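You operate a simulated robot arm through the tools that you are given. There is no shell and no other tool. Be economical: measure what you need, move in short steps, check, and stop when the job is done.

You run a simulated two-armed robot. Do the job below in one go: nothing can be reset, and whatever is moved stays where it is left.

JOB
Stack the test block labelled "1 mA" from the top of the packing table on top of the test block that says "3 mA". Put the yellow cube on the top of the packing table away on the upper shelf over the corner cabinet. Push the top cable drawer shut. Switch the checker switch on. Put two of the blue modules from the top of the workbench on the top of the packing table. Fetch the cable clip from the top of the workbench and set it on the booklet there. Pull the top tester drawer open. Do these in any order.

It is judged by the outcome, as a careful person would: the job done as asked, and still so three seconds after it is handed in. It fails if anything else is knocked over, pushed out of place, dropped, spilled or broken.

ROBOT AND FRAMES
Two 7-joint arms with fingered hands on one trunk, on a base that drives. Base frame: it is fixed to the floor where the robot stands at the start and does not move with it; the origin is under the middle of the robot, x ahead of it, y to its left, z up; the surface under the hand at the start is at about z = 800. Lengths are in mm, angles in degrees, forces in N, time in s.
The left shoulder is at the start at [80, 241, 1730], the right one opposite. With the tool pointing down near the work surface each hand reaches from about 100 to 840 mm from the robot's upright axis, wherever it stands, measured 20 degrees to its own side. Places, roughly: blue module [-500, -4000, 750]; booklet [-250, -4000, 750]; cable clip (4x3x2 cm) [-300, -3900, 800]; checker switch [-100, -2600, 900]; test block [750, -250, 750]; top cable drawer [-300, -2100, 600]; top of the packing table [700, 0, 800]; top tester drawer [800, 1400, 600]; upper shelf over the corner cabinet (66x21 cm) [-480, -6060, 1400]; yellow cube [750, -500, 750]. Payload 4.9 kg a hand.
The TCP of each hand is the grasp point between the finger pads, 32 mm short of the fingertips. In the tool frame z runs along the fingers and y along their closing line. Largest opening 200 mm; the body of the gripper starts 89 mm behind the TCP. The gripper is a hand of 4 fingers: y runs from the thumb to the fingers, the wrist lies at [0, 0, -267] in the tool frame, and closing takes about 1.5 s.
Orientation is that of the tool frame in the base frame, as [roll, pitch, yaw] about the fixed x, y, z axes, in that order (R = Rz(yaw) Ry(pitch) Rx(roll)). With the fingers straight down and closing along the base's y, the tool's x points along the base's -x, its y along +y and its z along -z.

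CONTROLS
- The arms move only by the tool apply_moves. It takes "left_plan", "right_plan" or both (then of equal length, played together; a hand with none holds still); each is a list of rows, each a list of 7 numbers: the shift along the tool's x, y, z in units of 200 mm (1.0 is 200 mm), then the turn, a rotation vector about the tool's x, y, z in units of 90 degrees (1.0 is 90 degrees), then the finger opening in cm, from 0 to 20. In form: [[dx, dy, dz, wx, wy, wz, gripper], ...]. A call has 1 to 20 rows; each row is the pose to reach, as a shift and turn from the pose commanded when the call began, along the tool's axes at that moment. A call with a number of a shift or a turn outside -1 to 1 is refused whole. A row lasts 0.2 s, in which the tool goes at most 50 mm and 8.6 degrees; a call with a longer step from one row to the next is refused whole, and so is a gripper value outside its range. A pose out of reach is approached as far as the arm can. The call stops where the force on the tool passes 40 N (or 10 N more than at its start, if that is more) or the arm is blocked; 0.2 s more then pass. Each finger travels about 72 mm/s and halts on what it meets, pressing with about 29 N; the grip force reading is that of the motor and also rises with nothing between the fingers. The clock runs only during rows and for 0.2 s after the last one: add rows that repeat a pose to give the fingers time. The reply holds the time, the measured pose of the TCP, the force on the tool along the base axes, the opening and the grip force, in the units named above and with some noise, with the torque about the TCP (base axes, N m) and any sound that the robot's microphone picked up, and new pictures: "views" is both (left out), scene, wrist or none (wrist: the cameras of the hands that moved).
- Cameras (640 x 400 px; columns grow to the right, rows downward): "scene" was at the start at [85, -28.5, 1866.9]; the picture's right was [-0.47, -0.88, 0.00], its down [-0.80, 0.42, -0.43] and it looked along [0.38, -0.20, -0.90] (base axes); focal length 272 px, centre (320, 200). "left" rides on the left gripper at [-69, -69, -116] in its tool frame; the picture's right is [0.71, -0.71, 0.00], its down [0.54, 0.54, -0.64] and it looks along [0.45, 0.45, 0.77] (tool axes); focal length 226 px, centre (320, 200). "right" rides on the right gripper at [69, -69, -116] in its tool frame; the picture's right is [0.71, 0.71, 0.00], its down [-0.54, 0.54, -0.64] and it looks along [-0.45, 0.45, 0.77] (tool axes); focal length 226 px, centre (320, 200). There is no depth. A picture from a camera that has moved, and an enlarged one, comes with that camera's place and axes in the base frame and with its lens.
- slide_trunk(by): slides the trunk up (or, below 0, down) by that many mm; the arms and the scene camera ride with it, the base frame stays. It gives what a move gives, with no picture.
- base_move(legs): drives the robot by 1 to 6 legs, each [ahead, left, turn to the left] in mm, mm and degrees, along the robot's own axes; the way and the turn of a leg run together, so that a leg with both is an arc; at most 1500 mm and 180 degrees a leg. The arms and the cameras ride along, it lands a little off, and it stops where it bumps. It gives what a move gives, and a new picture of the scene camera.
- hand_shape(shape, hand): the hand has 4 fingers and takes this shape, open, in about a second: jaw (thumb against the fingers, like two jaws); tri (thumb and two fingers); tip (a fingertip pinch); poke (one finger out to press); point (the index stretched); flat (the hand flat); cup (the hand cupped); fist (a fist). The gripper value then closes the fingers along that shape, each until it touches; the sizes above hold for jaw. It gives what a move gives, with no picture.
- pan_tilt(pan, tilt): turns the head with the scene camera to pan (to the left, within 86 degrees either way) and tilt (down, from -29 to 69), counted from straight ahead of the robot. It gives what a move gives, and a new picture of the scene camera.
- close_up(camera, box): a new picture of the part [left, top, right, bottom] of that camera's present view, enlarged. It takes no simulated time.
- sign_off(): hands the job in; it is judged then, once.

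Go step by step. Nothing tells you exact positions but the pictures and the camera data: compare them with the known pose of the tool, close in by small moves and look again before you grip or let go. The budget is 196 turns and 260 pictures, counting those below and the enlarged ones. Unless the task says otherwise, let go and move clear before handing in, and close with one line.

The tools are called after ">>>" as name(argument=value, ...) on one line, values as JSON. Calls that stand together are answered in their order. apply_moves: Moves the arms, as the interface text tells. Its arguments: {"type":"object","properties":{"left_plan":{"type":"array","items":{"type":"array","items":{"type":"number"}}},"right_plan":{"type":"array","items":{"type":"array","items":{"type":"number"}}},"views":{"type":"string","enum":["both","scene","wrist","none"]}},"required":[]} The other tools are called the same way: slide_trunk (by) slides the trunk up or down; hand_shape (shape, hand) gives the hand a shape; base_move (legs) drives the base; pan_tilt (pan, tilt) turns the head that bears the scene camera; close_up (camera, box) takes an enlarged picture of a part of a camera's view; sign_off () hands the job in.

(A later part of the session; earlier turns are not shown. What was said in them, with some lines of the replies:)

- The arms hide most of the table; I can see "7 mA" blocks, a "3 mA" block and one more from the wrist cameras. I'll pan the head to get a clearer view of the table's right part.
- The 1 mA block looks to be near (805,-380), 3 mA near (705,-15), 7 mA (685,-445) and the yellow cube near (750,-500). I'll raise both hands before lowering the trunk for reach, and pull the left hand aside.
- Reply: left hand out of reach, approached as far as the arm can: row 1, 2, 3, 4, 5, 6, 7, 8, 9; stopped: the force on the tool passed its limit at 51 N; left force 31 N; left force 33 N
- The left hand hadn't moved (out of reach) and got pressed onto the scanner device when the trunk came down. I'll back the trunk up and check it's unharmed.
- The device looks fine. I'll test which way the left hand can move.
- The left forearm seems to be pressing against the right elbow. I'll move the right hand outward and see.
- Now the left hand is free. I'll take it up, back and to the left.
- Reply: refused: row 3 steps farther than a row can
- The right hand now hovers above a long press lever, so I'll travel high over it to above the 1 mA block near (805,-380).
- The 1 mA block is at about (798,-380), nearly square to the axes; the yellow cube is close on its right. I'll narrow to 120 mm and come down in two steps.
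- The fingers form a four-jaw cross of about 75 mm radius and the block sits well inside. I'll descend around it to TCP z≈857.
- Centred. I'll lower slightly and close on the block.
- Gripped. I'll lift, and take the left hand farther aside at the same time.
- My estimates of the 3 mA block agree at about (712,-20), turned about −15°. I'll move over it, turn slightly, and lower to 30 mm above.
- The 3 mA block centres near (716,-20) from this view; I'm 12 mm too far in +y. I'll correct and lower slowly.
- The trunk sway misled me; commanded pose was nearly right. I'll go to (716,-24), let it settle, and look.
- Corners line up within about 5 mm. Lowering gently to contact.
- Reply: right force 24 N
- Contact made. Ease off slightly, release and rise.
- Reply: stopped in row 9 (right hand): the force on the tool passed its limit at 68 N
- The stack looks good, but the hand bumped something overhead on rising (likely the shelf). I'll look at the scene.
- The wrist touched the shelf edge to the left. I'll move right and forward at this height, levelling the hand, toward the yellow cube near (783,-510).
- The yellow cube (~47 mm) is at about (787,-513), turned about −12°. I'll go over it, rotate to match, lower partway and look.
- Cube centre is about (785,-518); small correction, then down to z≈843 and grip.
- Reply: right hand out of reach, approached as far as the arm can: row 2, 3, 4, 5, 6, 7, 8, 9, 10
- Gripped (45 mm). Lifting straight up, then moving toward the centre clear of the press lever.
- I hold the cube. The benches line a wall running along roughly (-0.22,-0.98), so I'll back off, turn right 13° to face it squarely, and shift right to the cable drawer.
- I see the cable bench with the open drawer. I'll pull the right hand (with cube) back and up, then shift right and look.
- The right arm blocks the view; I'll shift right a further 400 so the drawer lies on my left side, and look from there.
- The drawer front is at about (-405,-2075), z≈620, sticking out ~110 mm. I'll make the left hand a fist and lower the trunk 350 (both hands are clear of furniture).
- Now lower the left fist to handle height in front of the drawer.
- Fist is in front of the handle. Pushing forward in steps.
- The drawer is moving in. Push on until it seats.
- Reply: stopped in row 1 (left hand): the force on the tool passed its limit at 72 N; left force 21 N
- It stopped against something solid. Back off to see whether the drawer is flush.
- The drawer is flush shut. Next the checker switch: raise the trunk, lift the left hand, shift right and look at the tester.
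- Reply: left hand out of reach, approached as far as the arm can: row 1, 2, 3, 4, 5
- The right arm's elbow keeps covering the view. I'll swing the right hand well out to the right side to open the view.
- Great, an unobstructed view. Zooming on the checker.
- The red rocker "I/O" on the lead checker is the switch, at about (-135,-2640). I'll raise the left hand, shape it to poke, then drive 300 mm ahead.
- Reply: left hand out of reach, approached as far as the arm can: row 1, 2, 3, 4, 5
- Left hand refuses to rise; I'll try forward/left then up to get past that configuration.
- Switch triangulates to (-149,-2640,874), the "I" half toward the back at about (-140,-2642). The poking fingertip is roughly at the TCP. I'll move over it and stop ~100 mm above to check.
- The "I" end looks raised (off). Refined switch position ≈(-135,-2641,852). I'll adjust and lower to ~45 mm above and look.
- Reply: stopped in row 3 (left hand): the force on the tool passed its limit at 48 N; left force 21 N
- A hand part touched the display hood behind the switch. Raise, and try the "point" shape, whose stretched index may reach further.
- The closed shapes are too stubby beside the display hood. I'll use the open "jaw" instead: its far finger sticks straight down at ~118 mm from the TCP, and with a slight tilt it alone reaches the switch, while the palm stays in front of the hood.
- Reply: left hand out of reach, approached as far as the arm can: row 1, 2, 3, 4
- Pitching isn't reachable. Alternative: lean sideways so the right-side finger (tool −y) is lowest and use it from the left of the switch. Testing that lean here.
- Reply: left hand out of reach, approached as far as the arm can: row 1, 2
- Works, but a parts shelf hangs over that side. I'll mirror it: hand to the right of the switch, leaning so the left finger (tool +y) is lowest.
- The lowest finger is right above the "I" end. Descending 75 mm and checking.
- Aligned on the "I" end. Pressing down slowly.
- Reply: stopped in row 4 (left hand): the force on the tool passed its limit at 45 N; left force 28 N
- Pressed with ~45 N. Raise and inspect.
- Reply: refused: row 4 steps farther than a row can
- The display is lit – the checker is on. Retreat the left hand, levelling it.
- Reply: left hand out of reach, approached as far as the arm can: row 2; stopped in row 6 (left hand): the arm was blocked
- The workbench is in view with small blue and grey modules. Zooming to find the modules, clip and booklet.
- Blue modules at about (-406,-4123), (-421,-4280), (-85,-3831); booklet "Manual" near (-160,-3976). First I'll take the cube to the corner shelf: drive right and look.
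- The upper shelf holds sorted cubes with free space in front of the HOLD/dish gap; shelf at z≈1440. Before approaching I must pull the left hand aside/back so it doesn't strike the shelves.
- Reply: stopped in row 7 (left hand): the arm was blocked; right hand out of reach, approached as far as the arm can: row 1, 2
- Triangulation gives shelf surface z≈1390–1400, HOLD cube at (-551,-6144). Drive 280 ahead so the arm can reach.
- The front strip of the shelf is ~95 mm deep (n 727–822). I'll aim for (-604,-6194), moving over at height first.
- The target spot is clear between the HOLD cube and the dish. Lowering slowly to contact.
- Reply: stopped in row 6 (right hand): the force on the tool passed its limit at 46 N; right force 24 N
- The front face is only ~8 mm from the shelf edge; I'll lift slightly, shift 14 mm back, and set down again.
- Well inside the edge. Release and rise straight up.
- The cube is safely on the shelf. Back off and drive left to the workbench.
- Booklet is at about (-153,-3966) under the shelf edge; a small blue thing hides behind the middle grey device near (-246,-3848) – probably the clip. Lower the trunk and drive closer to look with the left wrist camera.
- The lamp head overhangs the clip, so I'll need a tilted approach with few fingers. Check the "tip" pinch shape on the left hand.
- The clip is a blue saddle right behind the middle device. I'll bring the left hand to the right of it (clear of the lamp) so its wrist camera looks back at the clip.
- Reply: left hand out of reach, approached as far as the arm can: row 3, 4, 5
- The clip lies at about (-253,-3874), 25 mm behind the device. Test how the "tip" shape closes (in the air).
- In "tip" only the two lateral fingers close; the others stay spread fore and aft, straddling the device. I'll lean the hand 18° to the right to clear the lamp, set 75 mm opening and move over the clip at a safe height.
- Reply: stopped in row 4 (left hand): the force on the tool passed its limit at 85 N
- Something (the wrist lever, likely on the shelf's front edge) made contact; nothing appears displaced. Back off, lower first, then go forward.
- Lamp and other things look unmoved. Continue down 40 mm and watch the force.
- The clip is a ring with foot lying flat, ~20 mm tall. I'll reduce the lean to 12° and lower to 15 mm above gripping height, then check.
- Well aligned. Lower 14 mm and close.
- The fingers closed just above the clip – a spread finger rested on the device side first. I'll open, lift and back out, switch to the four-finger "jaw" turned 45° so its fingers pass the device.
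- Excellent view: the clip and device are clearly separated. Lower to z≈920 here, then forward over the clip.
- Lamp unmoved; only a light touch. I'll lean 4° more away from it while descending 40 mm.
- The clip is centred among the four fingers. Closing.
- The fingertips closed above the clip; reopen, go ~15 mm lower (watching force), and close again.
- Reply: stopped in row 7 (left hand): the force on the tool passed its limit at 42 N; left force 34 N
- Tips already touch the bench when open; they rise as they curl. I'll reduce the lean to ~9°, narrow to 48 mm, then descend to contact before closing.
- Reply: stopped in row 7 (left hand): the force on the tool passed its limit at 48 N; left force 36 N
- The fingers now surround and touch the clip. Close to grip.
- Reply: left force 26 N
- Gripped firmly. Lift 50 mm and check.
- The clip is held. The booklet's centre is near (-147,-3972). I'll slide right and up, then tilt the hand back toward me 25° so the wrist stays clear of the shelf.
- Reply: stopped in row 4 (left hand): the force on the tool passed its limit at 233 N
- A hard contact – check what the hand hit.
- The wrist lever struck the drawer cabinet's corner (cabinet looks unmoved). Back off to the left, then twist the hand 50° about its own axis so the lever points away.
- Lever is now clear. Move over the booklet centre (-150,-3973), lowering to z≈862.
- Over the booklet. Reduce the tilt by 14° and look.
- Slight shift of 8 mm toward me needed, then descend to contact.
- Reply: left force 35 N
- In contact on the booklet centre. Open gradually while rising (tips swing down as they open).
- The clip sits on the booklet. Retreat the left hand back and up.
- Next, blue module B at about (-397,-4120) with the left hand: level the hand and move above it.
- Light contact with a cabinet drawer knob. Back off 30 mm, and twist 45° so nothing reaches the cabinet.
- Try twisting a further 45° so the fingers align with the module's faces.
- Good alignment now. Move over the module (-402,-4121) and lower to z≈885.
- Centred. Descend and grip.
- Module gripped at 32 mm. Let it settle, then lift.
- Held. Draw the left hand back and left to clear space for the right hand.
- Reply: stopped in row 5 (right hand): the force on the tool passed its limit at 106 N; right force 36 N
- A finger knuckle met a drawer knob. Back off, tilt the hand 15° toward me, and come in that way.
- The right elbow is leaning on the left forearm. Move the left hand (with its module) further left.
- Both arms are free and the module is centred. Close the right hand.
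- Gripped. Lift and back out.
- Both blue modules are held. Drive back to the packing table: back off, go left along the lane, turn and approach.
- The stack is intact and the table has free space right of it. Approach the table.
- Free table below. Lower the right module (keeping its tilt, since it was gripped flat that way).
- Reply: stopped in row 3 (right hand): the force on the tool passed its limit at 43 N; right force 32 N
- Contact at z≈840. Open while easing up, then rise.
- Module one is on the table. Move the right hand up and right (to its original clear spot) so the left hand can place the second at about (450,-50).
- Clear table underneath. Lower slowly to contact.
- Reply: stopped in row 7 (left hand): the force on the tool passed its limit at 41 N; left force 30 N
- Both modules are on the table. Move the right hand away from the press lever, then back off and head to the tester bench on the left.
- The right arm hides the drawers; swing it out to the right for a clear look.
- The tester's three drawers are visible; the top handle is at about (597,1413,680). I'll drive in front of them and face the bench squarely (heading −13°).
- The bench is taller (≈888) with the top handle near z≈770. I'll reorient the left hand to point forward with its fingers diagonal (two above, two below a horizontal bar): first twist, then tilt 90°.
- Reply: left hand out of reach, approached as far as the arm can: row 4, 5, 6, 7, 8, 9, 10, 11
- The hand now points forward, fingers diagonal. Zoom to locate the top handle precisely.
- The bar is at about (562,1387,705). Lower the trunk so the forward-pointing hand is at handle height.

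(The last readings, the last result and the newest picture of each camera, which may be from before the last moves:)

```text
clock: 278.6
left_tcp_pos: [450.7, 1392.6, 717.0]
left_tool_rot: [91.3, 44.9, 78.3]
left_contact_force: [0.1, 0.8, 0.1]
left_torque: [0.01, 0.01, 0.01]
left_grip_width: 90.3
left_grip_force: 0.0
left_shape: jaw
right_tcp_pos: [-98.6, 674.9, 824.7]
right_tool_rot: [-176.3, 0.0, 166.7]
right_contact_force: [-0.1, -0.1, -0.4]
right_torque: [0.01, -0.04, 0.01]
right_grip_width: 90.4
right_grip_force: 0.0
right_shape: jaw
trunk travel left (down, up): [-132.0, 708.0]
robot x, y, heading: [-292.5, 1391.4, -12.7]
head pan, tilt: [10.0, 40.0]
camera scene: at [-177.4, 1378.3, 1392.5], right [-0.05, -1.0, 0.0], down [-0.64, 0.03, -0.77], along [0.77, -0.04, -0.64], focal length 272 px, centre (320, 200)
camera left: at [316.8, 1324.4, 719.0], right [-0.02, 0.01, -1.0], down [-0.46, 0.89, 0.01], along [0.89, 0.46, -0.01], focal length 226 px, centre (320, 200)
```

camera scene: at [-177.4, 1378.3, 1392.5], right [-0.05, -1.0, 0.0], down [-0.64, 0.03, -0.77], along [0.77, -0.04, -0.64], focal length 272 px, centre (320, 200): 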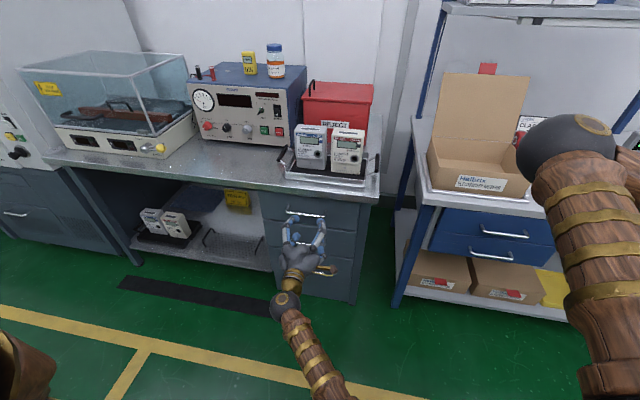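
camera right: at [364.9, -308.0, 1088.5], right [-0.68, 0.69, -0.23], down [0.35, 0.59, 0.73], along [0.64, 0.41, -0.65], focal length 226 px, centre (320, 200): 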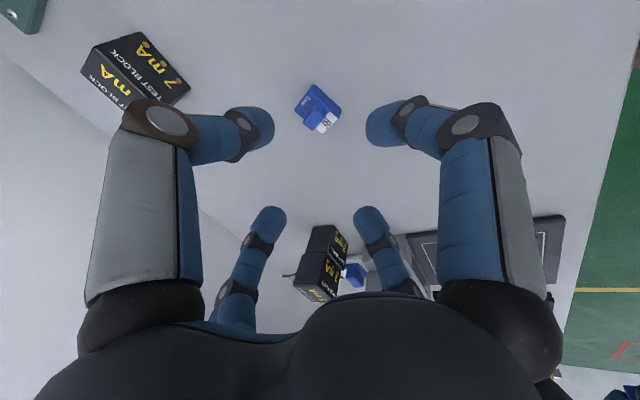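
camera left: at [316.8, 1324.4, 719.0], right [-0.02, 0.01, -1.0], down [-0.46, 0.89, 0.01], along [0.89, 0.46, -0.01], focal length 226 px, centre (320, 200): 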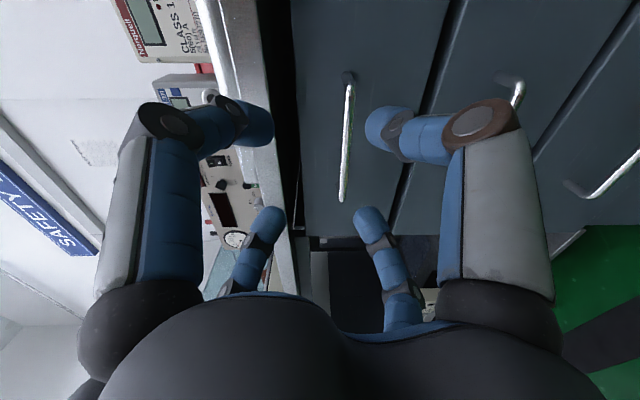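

The top handle bar is right in front, slightly low. Correct 27 mm down and advance 70 mm.

>>> apply_moves(left_plan=[[0.06, -0.037, 0, 0, 0, 0, 9], [0.117, -0.074, 0, 0, 0, 0, 8], [0.117, -0.074, 0.15, 0, 0, 0, 8], [0.117, -0.074, 0.28, 0, 0, 0, 8], [0.117, -0.074, 0.35, 0, 0, 0, 8], [0.117, -0.074, 0.35, 0, 0, 0, 8]], views="wrist")

```text
clock: 280.0
left_tcp_pos: [519.9, 1383.6, 689.6]
left_tool_rot: [91.4, 44.7, 78.4]
left_contact_force: [0.5, 0.3, -0.4]
left_torque: [0.03, 0.03, -0.01]
left_grip_width: 80.5
left_grip_force: 0.1
left_shape: jaw
right_tcp_pos: [-98.3, 674.4, 824.8]
right_tool_rot: [-176.2, 0.1, 166.7]
right_contact_force: [-0.4, 0.2, -0.8]
right_torque: [-0.03, -0.05, -0.02]
right_grip_width: 90.4
right_grip_force: 0.0
right_shape: jaw
trunk travel left (down, up): [-132.0, 708.0]
robot x, y, heading: [-294.9, 1384.8, -12.7]
head pan, tilt: [10.0, 40.0]
camera left: at [385.9, 1314.8, 690.1], right [-0.02, 0.01, -1.0], down [-0.46, 0.89, 0.01], along [0.89, 0.46, -0.01], focal length 226 px, centre (320, 200)
```

left: 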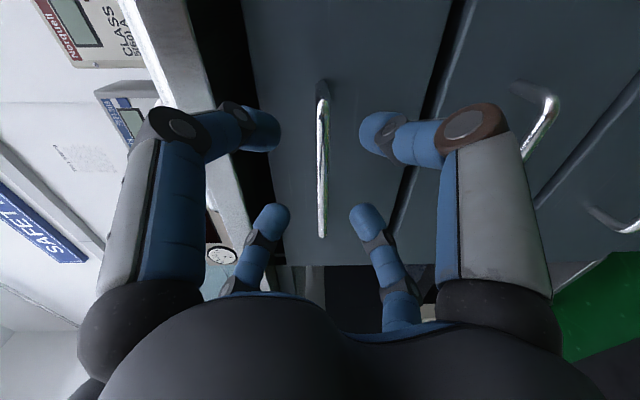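

Well aligned with the bar. Advance 22 mm more and close on it.

>>> apply_moves(left_plan=[[0, 0, 0.06, 0, 0, 0, 8], [0, 0, 0.115, 0, 0, 0, 8], [0, 0, 0.115, 0, 0, 0, 6], [0, 0, 0.115, 0, 0, 0, 4], [0, 0, 0.115, 0, 0, 0, 2], [0, 0, 0.115, 0, 0, 0, 0.5], [0, 0, 0.115, 0, 0, 0, 0.5], [0, 0, 0.115, 0, 0, 0, 0.5], [0, 0, 0.115, 0, 0, 0, 0.5]], views="wrist")

```text
clock: 282.0
left_tcp_pos: [543.2, 1377.2, 687.5]
left_tool_rot: [91.4, 44.8, 78.4]
left_contact_force: [-1.1, -2.5, -5.2]
left_torque: [0.24, 0.15, -0.08]
left_grip_width: 9.8
left_grip_force: 29.0
left_shape: jaw
right_tcp_pos: [-97.5, 674.2, 824.2]
right_tool_rot: [-176.3, 0.2, 166.7]
right_contact_force: [0.7, -0.8, 0.6]
right_torque: [0.04, -0.03, 0.02]
right_grip_width: 90.2
right_grip_force: 0.2
right_shape: jaw
trunk travel left (down, up): [-132.0, 708.0]
robot x, y, heading: [-295.2, 1386.9, -12.6]
head pan, tilt: [10.0, 40.0]
camera left: at [408.3, 1309.0, 688.6], right [-0.02, 0.01, -1.0], down [-0.46, 0.89, 0.01], along [0.89, 0.46, -0.01], focal length 226 px, centre (320, 200)
```

left: 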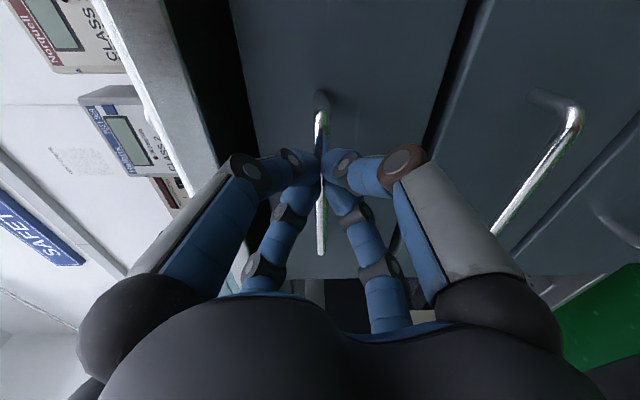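

The bar is gripped. Pull straight back.

>>> apply_moves(left_plan=[[0, 0, -0.1, 0, 0, 0, 0.5], [0, 0, -0.2, 0, 0, 0, 0.5], [0, 0, -0.3, 0, 0, 0, 0.5], [0, 0, -0.4, 0, 0, 0, 0.5], [0, 0, -0.5, 0, 0, 0, 0.5], [0, 0, -0.6, 0, 0, 0, 0.5], [0, 0, -0.7, 0, 0, 0, 0.5], [0, 0, -0.8, 0, 0, 0, 0.5], [0, 0, -0.9, 0, 0, 0, 0.5], [0, 0, -1, 0, 0, 0, 0.5]], views="both")

```text
clock: 284.2
left_tcp_pos: [348.5, 1426.9, 688.7]
left_tool_rot: [92.0, 44.8, 78.8]
left_contact_force: [0.6, 10.6, -34.7]
left_torque: [0.94, 1.0, 0.13]
left_grip_width: 9.9
left_grip_force: 28.6
left_shape: jaw
right_tcp_pos: [-95.9, 675.2, 824.0]
right_tool_rot: [-176.1, 0.0, 166.8]
right_contact_force: [-0.1, -0.2, -0.2]
right_torque: [0.04, -0.02, 0.0]
right_grip_width: 90.3
right_grip_force: 0.0
right_shape: jaw
trunk travel left (down, up): [-132.0, 708.0]
robot x, y, heading: [-291.2, 1392.2, -12.6]
head pan, tilt: [10.0, 40.0]
camera scene: at [-173.8, 1379.4, 1391.8], right [-0.05, -1.0, 0.0], down [-0.64, 0.03, -0.76], along [0.76, -0.04, -0.64], focal length 272 px, centre (320, 200)
camera left: at [214.6, 1356.2, 689.9], right [-0.02, 0.01, -1.0], down [-0.46, 0.89, 0.02], along [0.89, 0.46, -0.01], focal length 226 px, centre (320, 200)
```

scene: 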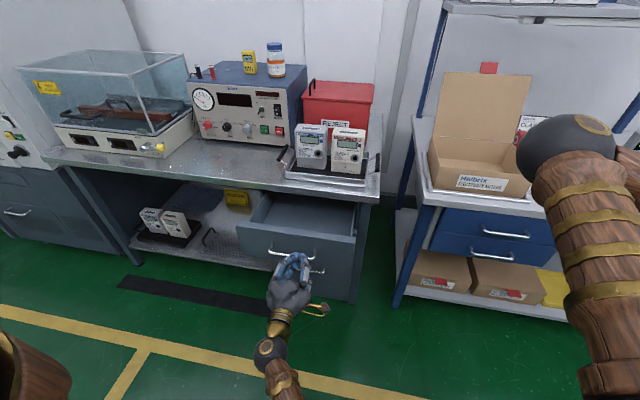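
left: 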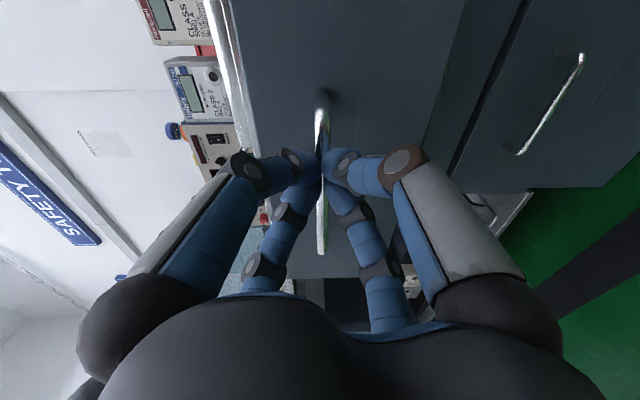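

The drawer came out ~200 mm. I'll ease the vertical load and pull a bit further.

>>> apply_moves(left_plan=[[0.02, -0.02, -0.05, 0, 0, 0, 0.5], [0.04, -0.04, -0.13, 0, 0, 0, 0.5], [0.04, -0.04, -0.22, 0, 0, 0, 0.5], [0.04, -0.04, -0.31, 0, 0, 0, 0.5], [0.04, -0.04, -0.4, 0, 0, 0, 0.5]], views="scene")

```text
clock: 285.4
left_tcp_pos: [305.9, 1442.9, 685.4]
left_tool_rot: [91.0, 43.8, 78.7]
left_contact_force: [-1.9, -15.6, 31.4]
left_torque: [-0.4, -0.96, -0.49]
left_grip_width: 8.5
left_grip_force: 28.7
left_shape: jaw
left hand out of reach, approached as far as the arm can: row 4, 5
right_tcp_pos: [-91.1, 676.3, 822.2]
right_tool_rot: [-176.2, -0.3, 166.7]
right_contact_force: [0.5, 0.6, 0.6]
right_torque: [0.0, 0.01, -0.01]
right_grip_width: 90.2
right_grip_force: 0.0
right_shape: jaw
trunk travel left (down, up): [-132.0, 708.0]
robot x, y, heading: [-291.4, 1387.8, -12.7]
head pan, tilt: [10.0, 40.0]
camera scene: at [-163.5, 1380.2, 1390.2], right [-0.05, -1.0, 0.0], down [-0.65, 0.03, -0.76], along [0.76, -0.04, -0.65], focal length 272 px, centre (320, 200)
```

scene: 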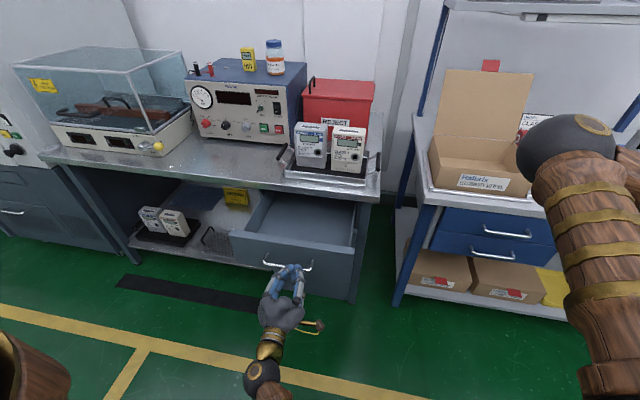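

The drawer is well open (~250 mm). Release and back the base away.

>>> apply_moves(left_plan=[[0, 0, 0, 0, 0, 0, 3], [0, 0, 0, 0, 0, 0, 6], [0, 0, 0, 0, 0, 0, 8], [0, 0, 0, 0, 0, 0, 9], [0, 0, 0, 0, 0, 0, 9]], views="wrist")

```text
clock: 286.6
left_tcp_pos: [305.6, 1446.1, 681.0]
left_tool_rot: [91.6, 43.8, 79.6]
left_contact_force: [0.6, -0.7, -0.3]
left_torque: [0.0, -0.02, -0.03]
left_grip_width: 89.5
left_grip_force: 0.1
left_shape: jaw
right_tcp_pos: [-91.2, 676.6, 822.6]
right_tool_rot: [-176.0, -0.4, 166.6]
right_contact_force: [0.3, 0.5, -0.2]
right_torque: [0.01, 0.01, -0.03]
right_grip_width: 90.2
right_grip_force: 0.0
right_shape: jaw
trunk travel left (down, up): [-132.0, 708.0]
robot x, y, heading: [-287.9, 1390.3, -12.5]
head pan, tilt: [10.0, 40.0]
camera left: at [171.7, 1375.7, 681.7], right [-0.02, 0.02, -1.0], down [-0.48, 0.88, 0.03], along [0.88, 0.48, 0.0], focal length 226 px, centre (320, 200)
```

left: 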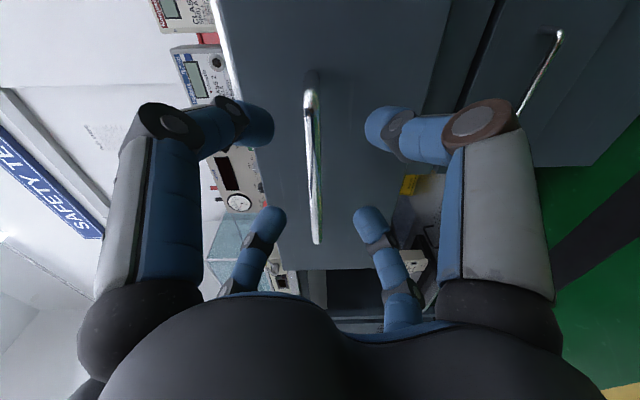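

The fingers are open around the bar without touching. Drive back clear, and look over the scene.

>>> base_move(legs=[[-350, 0, 0]])

>>> pan_tilt(pan=-25, tilt=30)

```text
clock: 288.9
left_tcp_pos: [-36.6, 1527.2, 681.1]
left_tool_rot: [91.6, 44.0, 80.4]
left_contact_force: [-0.5, 0.2, 1.0]
left_torque: [-0.02, 0.03, 0.03]
left_grip_width: 89.6
left_grip_force: 0.0
left_shape: jaw
right_tcp_pos: [-423.3, 751.8, 823.5]
right_tool_rot: [-176.1, -0.4, 167.2]
right_contact_force: [-0.3, -0.4, 0.1]
right_torque: [0.01, -0.01, 0.02]
right_grip_width: 90.3
right_grip_force: 0.1
right_shape: jaw
trunk travel left (down, up): [-132.0, 708.0]
robot x, y, heading: [-631.0, 1461.9, -12.0]
head pan, tilt: [10.0, 40.0]
camera scene: at [-503.8, 1455.1, 1391.1], right [-0.04, -1.0, 0.0], down [-0.65, 0.02, -0.76], along [0.76, -0.03, -0.65], focal length 272 px, centre (320, 200)
```

scene: 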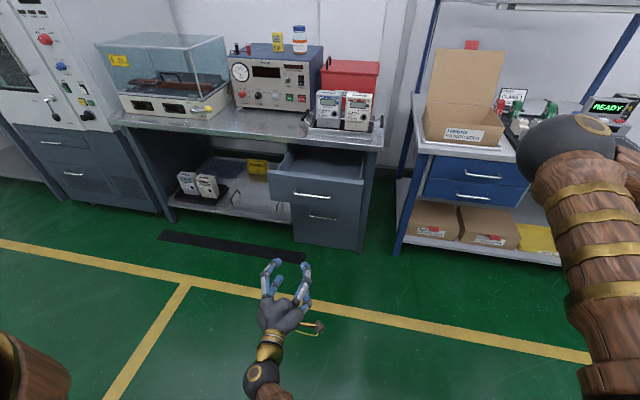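

```text
clock: 289.9
left_tcp_pos: [-38.0, 1529.0, 683.0]
left_tool_rot: [91.6, 44.0, 80.5]
left_contact_force: [0.9, -0.8, 0.4]
left_torque: [0.01, -0.04, -0.01]
left_grip_width: 89.7
left_grip_force: 0.1
left_shape: jaw
right_tcp_pos: [-424.1, 751.6, 825.2]
right_tool_rot: [-176.1, -0.4, 167.3]
right_contact_force: [-0.1, 0.7, -0.8]
right_torque: [-0.01, 0.04, -0.01]
right_grip_width: 90.2
right_grip_force: 0.0
right_shape: jaw
trunk travel left (down, up): [-132.0, 708.0]
robot x, y, heading: [-630.3, 1460.8, -12.3]
head pan, tilt: [-25.0, 30.0]
camera scene: at [-517.8, 1404.0, 1407.0], right [-0.6, -0.8, 0.01], down [-0.41, 0.3, -0.86], along [0.69, -0.52, -0.51], focal length 272 px, centre (320, 200)
```

scene: 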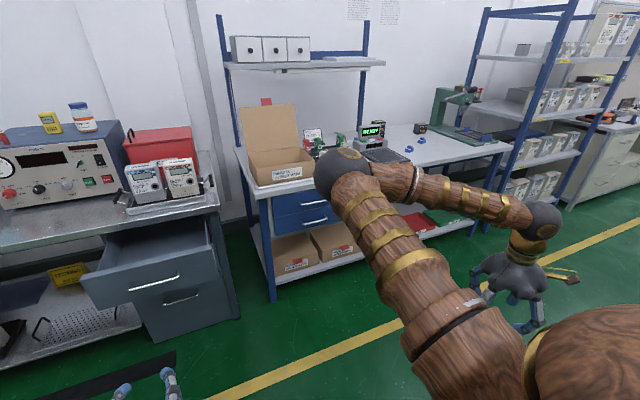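

>>> close_up(camera="scene", box=[330, 90, 490, 190])

```text
4.00 times, centred on (410, 140) of scene
camera zoom: at [-517.8, 1404.0, 1407.0], right [-0.6, -0.8, 0.01], down [-0.41, 0.3, -0.86], along [0.69, -0.52, -0.51], focal length 1087 px, centre (-40, 440)
```

zoom: 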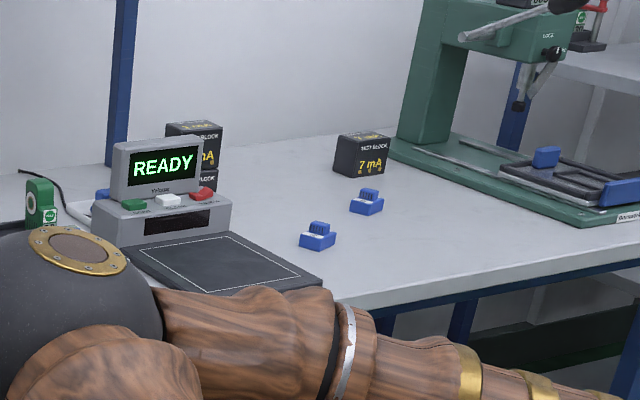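

The stack stands, both blue modules are on the packing table, the tester drawer is open, and both hands are clear. Handing in.

>>> sign_off()

```text
The job is handed in.
```

All seven tasks are done, and each one looked right in the last picture I took of it. There were several bumps on the way: the left hand pressed on the scanner console with about 50 N, and a wrist hit the drawer cabinet on the workbench with about 230 N. A finger also struck that cabinet's drawer knob, and the hands touched a shelf edge and the checker's display hood. Nothing looked moved or damaged in the pictures afterwards.
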